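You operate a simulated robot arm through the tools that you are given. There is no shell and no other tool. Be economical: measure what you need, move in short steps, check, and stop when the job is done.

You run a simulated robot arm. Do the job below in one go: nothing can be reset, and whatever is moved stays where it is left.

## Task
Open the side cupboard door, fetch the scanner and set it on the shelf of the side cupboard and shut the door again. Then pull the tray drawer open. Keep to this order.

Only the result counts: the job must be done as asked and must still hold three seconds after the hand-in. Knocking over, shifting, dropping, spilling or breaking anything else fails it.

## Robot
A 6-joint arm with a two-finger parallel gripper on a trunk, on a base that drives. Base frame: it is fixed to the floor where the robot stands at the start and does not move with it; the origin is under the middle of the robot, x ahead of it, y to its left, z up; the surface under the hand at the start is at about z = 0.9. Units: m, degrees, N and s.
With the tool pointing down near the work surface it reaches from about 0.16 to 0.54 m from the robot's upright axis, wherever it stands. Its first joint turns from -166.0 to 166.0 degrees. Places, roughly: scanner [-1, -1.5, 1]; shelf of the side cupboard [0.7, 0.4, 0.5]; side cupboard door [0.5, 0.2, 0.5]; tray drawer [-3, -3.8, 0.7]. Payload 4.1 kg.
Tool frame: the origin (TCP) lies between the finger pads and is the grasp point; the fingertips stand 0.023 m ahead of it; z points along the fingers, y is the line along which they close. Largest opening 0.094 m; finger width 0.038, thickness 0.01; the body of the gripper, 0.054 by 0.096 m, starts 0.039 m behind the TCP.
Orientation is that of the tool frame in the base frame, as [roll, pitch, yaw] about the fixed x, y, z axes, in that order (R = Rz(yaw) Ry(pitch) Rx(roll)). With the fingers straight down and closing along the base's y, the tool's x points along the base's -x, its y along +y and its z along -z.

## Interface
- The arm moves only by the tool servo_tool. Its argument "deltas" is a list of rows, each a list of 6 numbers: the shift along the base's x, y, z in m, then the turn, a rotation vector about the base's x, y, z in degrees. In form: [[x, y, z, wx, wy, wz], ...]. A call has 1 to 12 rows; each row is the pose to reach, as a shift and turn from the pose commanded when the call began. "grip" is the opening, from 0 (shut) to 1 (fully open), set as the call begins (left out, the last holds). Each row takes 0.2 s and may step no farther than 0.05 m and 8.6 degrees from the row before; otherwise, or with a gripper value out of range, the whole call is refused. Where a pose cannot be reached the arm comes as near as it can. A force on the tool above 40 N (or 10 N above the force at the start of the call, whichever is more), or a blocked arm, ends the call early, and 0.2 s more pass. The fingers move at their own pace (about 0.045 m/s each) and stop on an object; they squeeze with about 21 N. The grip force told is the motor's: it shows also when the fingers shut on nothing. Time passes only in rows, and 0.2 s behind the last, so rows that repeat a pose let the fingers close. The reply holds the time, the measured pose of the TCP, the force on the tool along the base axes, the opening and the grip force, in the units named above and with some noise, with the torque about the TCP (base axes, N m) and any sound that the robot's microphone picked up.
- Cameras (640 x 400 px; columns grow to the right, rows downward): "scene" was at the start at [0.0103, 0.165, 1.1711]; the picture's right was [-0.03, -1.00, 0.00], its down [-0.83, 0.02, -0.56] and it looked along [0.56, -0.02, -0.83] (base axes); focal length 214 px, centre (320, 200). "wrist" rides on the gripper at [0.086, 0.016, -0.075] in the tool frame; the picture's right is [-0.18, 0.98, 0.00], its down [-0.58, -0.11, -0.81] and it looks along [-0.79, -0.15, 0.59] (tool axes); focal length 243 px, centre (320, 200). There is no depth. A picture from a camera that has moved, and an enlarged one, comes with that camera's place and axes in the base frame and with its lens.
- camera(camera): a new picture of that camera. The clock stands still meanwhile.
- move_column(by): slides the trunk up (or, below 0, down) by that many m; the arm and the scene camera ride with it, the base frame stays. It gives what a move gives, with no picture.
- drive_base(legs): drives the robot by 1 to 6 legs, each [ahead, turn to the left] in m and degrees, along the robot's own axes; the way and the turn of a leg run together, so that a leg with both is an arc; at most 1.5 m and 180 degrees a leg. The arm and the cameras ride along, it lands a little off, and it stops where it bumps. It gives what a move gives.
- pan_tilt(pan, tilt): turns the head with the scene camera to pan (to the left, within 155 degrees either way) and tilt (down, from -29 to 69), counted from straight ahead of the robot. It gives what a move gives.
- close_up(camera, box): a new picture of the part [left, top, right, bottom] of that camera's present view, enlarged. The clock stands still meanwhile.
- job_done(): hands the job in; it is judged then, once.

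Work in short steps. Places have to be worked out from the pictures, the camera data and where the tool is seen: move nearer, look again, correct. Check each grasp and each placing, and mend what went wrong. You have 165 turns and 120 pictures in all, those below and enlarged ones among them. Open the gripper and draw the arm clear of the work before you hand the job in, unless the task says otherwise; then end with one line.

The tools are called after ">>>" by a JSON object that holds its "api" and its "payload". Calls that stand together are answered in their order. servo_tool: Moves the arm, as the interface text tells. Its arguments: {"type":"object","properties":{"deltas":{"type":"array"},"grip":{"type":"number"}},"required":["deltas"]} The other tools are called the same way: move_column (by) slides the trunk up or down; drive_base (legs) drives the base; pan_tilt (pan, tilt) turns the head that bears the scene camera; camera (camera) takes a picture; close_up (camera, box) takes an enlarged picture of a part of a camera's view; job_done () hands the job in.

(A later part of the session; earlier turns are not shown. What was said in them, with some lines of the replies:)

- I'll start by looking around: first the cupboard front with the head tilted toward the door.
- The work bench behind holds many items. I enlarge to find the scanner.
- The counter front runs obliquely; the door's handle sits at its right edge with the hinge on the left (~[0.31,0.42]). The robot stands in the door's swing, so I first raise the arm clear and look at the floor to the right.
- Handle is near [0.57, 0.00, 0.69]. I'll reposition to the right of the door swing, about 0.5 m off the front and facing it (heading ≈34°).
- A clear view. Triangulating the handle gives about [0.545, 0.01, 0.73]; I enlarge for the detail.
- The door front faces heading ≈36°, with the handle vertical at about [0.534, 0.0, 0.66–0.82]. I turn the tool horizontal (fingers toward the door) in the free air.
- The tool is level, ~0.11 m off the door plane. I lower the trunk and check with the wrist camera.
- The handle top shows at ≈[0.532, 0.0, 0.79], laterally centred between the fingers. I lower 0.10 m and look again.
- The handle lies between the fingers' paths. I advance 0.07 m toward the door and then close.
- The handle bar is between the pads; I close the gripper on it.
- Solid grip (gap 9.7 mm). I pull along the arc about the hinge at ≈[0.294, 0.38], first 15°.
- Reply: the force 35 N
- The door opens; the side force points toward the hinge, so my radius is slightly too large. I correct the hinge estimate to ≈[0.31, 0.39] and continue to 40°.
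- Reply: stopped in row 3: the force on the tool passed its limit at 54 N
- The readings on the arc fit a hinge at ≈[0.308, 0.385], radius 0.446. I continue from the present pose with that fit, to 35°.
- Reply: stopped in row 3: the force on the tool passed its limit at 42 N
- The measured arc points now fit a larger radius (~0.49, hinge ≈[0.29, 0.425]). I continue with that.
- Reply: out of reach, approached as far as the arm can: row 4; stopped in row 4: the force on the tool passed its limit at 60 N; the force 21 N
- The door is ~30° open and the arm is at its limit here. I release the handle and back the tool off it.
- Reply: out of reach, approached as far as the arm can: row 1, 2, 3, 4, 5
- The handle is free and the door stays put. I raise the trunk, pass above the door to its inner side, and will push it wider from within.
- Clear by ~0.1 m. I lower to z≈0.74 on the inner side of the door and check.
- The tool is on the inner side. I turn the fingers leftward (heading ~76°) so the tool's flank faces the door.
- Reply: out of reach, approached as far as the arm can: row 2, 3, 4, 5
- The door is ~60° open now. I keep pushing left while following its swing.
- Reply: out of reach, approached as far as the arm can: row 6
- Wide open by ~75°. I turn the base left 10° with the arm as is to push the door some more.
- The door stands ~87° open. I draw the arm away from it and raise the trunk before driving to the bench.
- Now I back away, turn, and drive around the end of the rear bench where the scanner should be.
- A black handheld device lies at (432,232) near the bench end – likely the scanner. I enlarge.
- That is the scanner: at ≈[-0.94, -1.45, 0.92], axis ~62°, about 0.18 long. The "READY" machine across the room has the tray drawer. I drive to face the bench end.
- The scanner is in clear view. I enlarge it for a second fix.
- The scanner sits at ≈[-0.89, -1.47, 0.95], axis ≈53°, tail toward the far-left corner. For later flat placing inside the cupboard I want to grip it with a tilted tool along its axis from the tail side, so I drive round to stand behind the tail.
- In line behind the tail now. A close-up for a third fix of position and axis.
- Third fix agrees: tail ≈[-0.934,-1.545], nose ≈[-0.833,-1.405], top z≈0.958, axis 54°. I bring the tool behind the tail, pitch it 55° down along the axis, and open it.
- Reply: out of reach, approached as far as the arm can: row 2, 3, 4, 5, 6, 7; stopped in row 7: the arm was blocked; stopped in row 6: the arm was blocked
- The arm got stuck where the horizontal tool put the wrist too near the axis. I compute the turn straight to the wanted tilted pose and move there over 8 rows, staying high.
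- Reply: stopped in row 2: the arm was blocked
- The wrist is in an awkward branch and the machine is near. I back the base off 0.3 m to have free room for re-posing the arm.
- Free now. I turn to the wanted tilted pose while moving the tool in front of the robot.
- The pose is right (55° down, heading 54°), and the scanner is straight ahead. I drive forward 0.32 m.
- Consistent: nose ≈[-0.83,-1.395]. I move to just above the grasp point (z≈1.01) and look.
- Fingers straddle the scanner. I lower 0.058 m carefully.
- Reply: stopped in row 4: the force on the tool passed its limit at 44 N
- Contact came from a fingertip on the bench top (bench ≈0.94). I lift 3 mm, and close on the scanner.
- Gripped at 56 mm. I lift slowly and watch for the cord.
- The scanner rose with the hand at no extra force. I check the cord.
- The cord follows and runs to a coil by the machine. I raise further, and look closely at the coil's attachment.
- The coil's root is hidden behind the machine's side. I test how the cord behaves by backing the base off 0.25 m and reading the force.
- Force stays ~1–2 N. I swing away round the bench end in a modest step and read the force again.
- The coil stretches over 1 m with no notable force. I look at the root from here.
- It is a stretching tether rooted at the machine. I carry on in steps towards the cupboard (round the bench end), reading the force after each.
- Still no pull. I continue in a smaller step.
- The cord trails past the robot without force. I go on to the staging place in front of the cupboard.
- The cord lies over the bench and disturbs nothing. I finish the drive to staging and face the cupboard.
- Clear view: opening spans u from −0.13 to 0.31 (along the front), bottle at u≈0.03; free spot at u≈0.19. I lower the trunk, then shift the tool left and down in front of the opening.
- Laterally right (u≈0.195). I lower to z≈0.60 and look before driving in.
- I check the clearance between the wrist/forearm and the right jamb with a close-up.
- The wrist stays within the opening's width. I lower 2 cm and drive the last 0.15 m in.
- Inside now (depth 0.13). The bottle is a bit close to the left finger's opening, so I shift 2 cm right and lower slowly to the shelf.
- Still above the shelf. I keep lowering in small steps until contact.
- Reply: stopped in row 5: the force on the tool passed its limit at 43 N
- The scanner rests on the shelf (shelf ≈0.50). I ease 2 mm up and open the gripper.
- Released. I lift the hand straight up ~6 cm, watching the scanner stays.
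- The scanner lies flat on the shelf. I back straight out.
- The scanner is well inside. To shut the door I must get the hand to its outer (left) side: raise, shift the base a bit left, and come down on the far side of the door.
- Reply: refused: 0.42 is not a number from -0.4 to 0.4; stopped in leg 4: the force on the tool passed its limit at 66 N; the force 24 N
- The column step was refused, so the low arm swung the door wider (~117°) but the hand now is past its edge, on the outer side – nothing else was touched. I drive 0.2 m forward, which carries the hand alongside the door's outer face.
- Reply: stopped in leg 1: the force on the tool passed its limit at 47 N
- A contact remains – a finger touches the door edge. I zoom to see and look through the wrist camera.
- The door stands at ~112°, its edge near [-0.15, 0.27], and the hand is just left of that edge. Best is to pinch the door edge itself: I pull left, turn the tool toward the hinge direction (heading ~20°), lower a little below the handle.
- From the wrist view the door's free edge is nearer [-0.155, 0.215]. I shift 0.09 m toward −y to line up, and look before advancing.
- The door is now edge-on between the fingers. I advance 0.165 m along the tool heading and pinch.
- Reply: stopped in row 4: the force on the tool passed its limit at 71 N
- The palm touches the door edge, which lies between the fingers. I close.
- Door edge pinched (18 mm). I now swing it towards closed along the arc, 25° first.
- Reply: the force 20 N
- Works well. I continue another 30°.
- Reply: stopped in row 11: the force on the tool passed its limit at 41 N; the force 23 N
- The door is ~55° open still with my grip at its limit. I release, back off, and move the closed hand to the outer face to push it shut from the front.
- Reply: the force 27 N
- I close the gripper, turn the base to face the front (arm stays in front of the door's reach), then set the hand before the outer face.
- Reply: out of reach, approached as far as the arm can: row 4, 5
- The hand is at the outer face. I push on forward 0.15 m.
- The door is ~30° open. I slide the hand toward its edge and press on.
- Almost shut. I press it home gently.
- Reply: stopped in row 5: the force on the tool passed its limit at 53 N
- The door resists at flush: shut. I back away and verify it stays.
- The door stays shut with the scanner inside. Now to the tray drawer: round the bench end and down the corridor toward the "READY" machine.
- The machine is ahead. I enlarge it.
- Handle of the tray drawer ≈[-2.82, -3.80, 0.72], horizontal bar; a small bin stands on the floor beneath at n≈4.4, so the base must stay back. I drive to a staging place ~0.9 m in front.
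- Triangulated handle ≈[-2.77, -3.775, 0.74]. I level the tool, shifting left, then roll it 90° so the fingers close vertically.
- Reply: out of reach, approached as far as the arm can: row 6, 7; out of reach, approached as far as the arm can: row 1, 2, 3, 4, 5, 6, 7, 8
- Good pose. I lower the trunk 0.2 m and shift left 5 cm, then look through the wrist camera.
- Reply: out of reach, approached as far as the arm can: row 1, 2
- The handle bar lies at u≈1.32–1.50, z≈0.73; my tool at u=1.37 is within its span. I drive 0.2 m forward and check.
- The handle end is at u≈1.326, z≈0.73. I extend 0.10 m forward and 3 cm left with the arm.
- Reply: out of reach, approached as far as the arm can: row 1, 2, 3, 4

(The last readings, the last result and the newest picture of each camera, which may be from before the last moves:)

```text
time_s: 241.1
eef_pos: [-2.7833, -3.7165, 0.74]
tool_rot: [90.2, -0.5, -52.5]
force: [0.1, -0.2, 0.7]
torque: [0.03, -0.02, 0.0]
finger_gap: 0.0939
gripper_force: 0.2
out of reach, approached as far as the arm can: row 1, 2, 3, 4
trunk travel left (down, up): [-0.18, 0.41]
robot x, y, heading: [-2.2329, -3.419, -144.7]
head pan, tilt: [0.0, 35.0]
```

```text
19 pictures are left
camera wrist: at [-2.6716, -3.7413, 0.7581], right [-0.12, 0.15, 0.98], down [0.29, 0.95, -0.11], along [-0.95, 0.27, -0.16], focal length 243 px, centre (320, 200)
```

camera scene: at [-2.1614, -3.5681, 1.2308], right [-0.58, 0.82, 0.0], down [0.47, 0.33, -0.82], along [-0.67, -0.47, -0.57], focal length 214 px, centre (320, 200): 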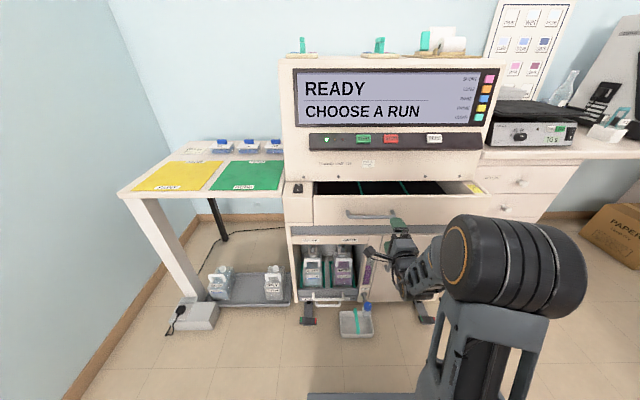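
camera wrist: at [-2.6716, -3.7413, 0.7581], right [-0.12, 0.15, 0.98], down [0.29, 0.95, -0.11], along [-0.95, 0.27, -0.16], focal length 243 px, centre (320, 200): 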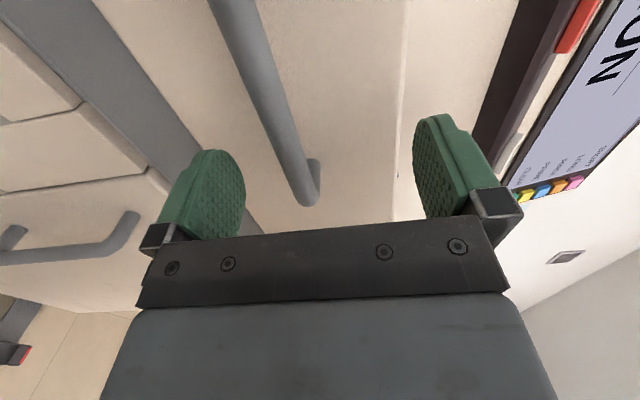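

Slightly near the bar's end; the arm won't go more left, so I turn the base 3° left to centre better.

>>> {"api": "drive_base", "payload": {"legs": [[0, 3.5]]}}

>>> {"api": "camera", "payload": {"camera": "wrist"}}

```text
time_s: 242.0
eef_pos: [-2.763, -3.7506, 0.7394]
tool_rot: [90.4, -0.4, -48.9]
force: [0.7, 0.1, -1.0]
torque: [-0.02, 0.0, 0.0]
finger_gap: 0.0938
gripper_force: 0.0
trunk travel left (down, up): [-0.18, 0.41]
robot x, y, heading: [-2.2343, -3.4181, -141.5]
head pan, tilt: [0.0, 35.0]
```

```text
18 pictures are left
camera wrist: at [-2.6511, -3.7671, 0.7581], right [-0.13, 0.14, 0.98], down [0.23, 0.97, -0.11], along [-0.96, 0.21, -0.16], focal length 243 px, centre (320, 200)
```

wrist: 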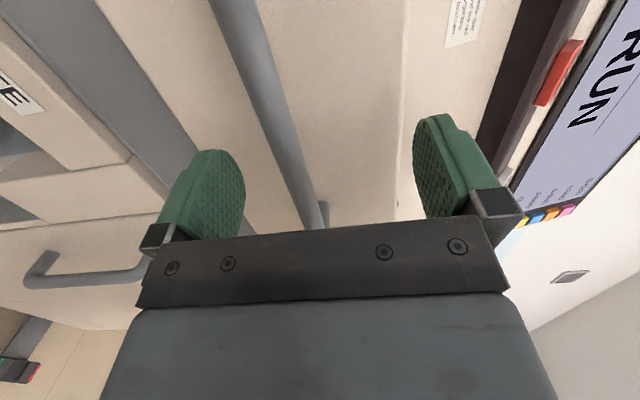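

The bar now runs well across the gap. I go 1 cm further and close.

>>> {"api": "servo_tool", "payload": {"deltas": [[-0.008, -0.006, 0, 0, 0, 0], [-0.008, -0.006, 0, 0, 0, 0]]}}

>>> {"api": "servo_tool", "payload": {"deltas": [[0, 0, 0, 0, 0, 0], [0, 0, 0, 0, 0, 0], [0, 0, 0, 0, 0, 0], [0, 0, 0, 0, 0, 0], [0, 0, 0, 0, 0, 0], [0, 0, 0, 0, 0, 0]], "grip": 0}}

>>> {"api": "camera", "payload": {"camera": "wrist"}}

```text
time_s: 242.6
eef_pos: [-2.7721, -3.7556, 0.7415]
tool_rot: [90.4, -0.5, -48.9]
force: [-0.7, -0.7, 0.0]
torque: [0.0, 0.02, -0.03]
finger_gap: 0.0941
gripper_force: 0.0
trunk travel left (down, up): [-0.18, 0.41]
robot x, y, heading: [-2.2359, -3.4161, -141.1]
head pan, tilt: [0.0, 35.0]
```

```text
time_s: 243.8
eef_pos: [-2.7702, -3.7551, 0.7253]
tool_rot: [92.6, -0.6, -49.0]
force: [-3.7, -0.4, -26.4]
torque: [0.65, 0.3, -0.1]
finger_gap: 0.0139
gripper_force: 21.0
trunk travel left (down, up): [-0.18, 0.41]
robot x, y, heading: [-2.2336, -3.4158, -141.3]
head pan, tilt: [0.0, 35.0]
stopped in row 6: the force on the tool passed its limit at 42 N (the readings are from after the stop); the commanded pose is now the measured one
```

```text
17 pictures are left
camera wrist: at [-2.658, -3.7722, 0.7464], right [-0.16, 0.12, 0.98], down [0.23, 0.97, -0.08], along [-0.96, 0.21, -0.18], focal length 243 px, centre (320, 200)
```

wrist: 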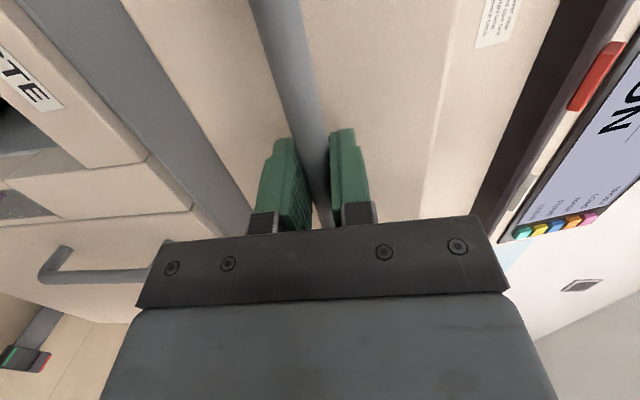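

The handle is gripped. I relieve the vertical strain and pull by driving back in short legs.

>>> {"api": "servo_tool", "payload": {"deltas": [[0, 0, -0.004, 0, 0, 0], [0, 0, -0.004, 0, 0, 0]]}}

>>> {"api": "drive_base", "payload": {"legs": [[-0.15, 0]]}}

>>> {"api": "camera", "payload": {"camera": "scene"}}

```text
time_s: 244.4
eef_pos: [-2.7707, -3.7542, 0.7264]
tool_rot: [92.1, -0.4, -49.0]
force: [-2.4, 0.0, -28.4]
torque: [1.16, 0.66, 0.09]
finger_gap: 0.0141
gripper_force: 44.7
trunk travel left (down, up): [-0.18, 0.41]
robot x, y, heading: [-2.2327, -3.4173, -141.3]
head pan, tilt: [0.0, 35.0]
```

```text
time_s: 245.6
eef_pos: [-2.6808, -3.6903, 0.7266]
tool_rot: [92.2, -0.4, -48.3]
force: [0.7, -1.5, -1.2]
torque: [0.56, 0.25, -0.55]
finger_gap: 0.0139
gripper_force: 45.3
trunk travel left (down, up): [-0.18, 0.41]
robot x, y, heading: [-2.1503, -3.3484, -140.7]
head pan, tilt: [0.0, 35.0]
stopped in leg 1: the force on the tool passed its limit at 42 N (the readings are from after the stop); the commanded pose is now the measured one
```

```text
16 pictures are left
camera scene: at [-2.0665, -3.4948, 1.2311], right [-0.63, 0.78, 0.0], down [0.45, 0.36, -0.82], along [-0.64, -0.52, -0.57], focal length 214 px, centre (320, 200)
```

scene: 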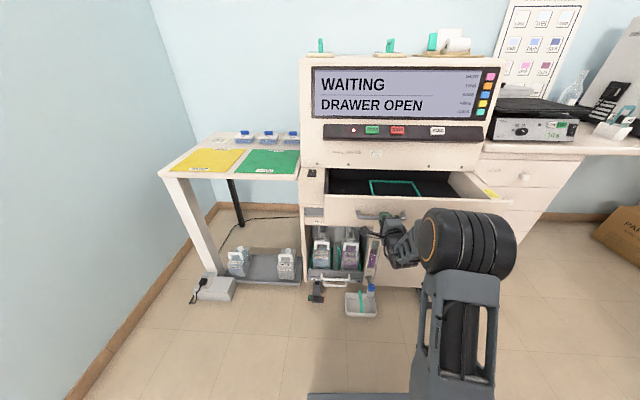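

The display reads "DRAWER OPEN"; it has moved ~0.11 m. I pull further.

>>> {"api": "drive_base", "payload": {"legs": [[-0.1, 0]]}}

>>> {"api": "drive_base", "payload": {"legs": [[-0.1, 0]]}}

>>> {"api": "camera", "payload": {"camera": "scene"}}

```text
time_s: 246.8
eef_pos: [-2.5985, -3.6309, 0.7259]
tool_rot: [92.3, -0.3, -47.8]
force: [23.3, -30.7, 0.2]
torque: [-0.17, -0.1, 0.33]
finger_gap: 0.0141
gripper_force: 45.0
trunk travel left (down, up): [-0.18, 0.41]
robot x, y, heading: [-2.0699, -3.2852, -140.9]
head pan, tilt: [0.0, 35.0]
```

```text
time_s: 247.6
eef_pos: [-2.5783, -3.6146, 0.7254]
tool_rot: [92.2, -0.4, -47.5]
force: [0.1, -0.3, -2.7]
torque: [0.17, 0.06, -0.07]
finger_gap: 0.0137
gripper_force: 44.8
trunk travel left (down, up): [-0.18, 0.41]
robot x, y, heading: [-2.047, -3.2644, -140.4]
head pan, tilt: [0.0, 35.0]
stopped in leg 1: the force on the tool passed its limit at 128 N (the readings are from after the stop); the commanded pose is now the measured one
```

```text
15 pictures are left
camera scene: at [-1.9643, -3.4118, 1.2309], right [-0.64, 0.77, 0.0], down [0.44, 0.37, -0.82], along [-0.63, -0.52, -0.57], focal length 214 px, centre (320, 200)
```

scene: 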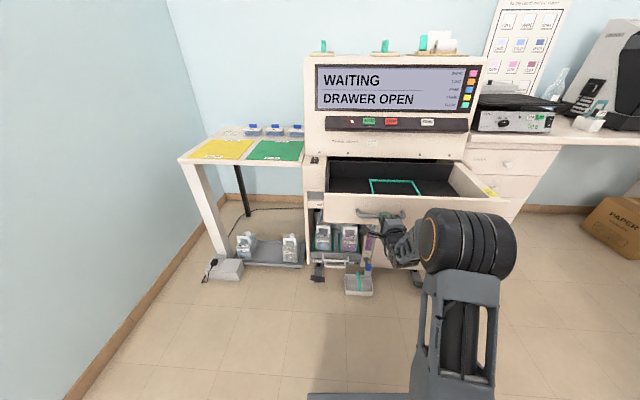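

A hard stop after 0.24 m of travel: fully open. I release and back the hand off straight.

>>> {"api": "servo_tool", "payload": {"deltas": [[0, 0, 0, 0, 0, 0], [0, 0, 0, 0, 0, 0], [0, 0, 0, 0, 0, 0], [0, 0, 0, 0, 0, 0], [0, 0, 0, 0, 0, 0]], "grip": 1}}

>>> {"api": "drive_base", "payload": {"legs": [[-0.3, 0]]}}

>>> {"api": "camera", "payload": {"camera": "scene"}}

```text
time_s: 248.8
eef_pos: [-2.5787, -3.6137, 0.7269]
tool_rot: [92.2, -0.3, -47.6]
force: [-0.3, -0.3, -0.5]
torque: [0.01, -0.01, 0.0]
finger_gap: 0.094
gripper_force: 0.1
trunk travel left (down, up): [-0.18, 0.41]
robot x, y, heading: [-2.0474, -3.2627, -140.2]
head pan, tilt: [0.0, 35.0]
```

```text
time_s: 250.9
eef_pos: [-2.3477, -3.4225, 0.7267]
tool_rot: [92.1, -0.3, -47.6]
force: [0.3, -0.3, 0.2]
torque: [-0.01, -0.01, 0.0]
finger_gap: 0.094
gripper_force: 0.1
trunk travel left (down, up): [-0.18, 0.41]
robot x, y, heading: [-1.8173, -3.0759, -140.3]
head pan, tilt: [0.0, 35.0]
```

```text
14 pictures are left
camera scene: at [-1.7342, -3.2209, 1.2308], right [-0.64, 0.77, 0.0], down [0.44, 0.37, -0.82], along [-0.63, -0.52, -0.57], focal length 214 px, centre (320, 200)
```

scene: 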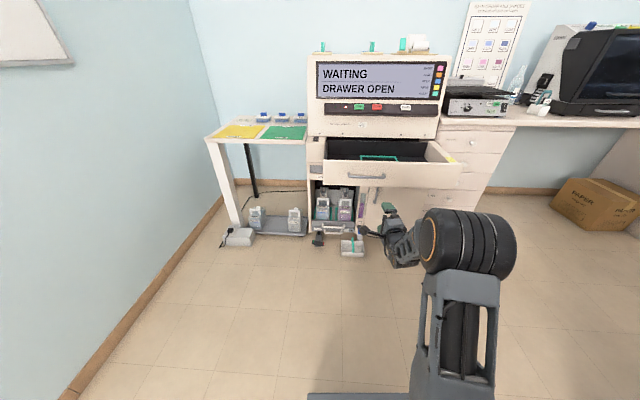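

The drawer is open and nothing below was disturbed. One last look back toward the cupboard.

>>> {"api": "pan_tilt", "payload": {"pan": -155, "tilt": 15}}

>>> {"api": "camera", "payload": {"camera": "scene"}}

```text
time_s: 253.3
eef_pos: [-2.3476, -3.4238, 0.7257]
tool_rot: [92.0, -0.3, -47.6]
force: [0.0, -1.2, -0.2]
torque: [0.01, 0.0, 0.01]
finger_gap: 0.0936
gripper_force: 0.1
trunk travel left (down, up): [-0.18, 0.41]
robot x, y, heading: [-1.8155, -3.0771, -140.2]
head pan, tilt: [-154.7, 15.0]
```

```text
13 pictures are left
camera scene: at [-1.6268, -3.0801, 1.2628], right [0.91, -0.42, 0.0], down [-0.11, -0.23, -0.97], along [0.41, 0.88, -0.26], focal length 214 px, centre (320, 200)
```

scene: 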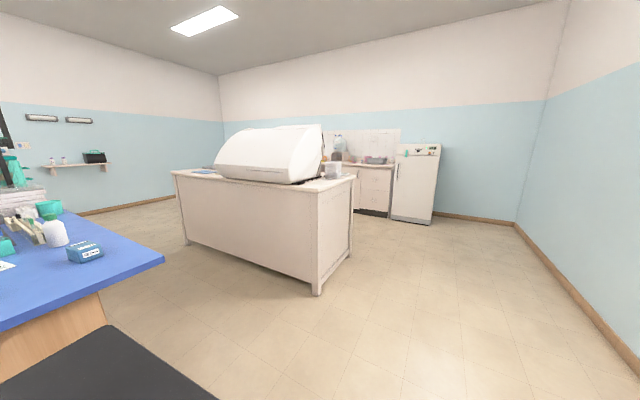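

Everything is in place as far as I can see: the bench objects are undisturbed and the gripper is open and clear. I hand in.

>>> {"api": "job_done", "payload": {}}

```text
The job is handed in.
```

I opened the side cupboard door, set the scanner flat on its shelf, shut the door, and then pulled the tray drawer out to its stop; I couldn't see the cupboard door in my last look before handing in, though it was shut when I drove away. The scanner's coiled cord still runs from the machine on the bench into the closed cupboard, because I couldn't see how to unplug it. While I was repositioning, the arm also swung the open door wider than I meant; nothing else seemed to be touched.
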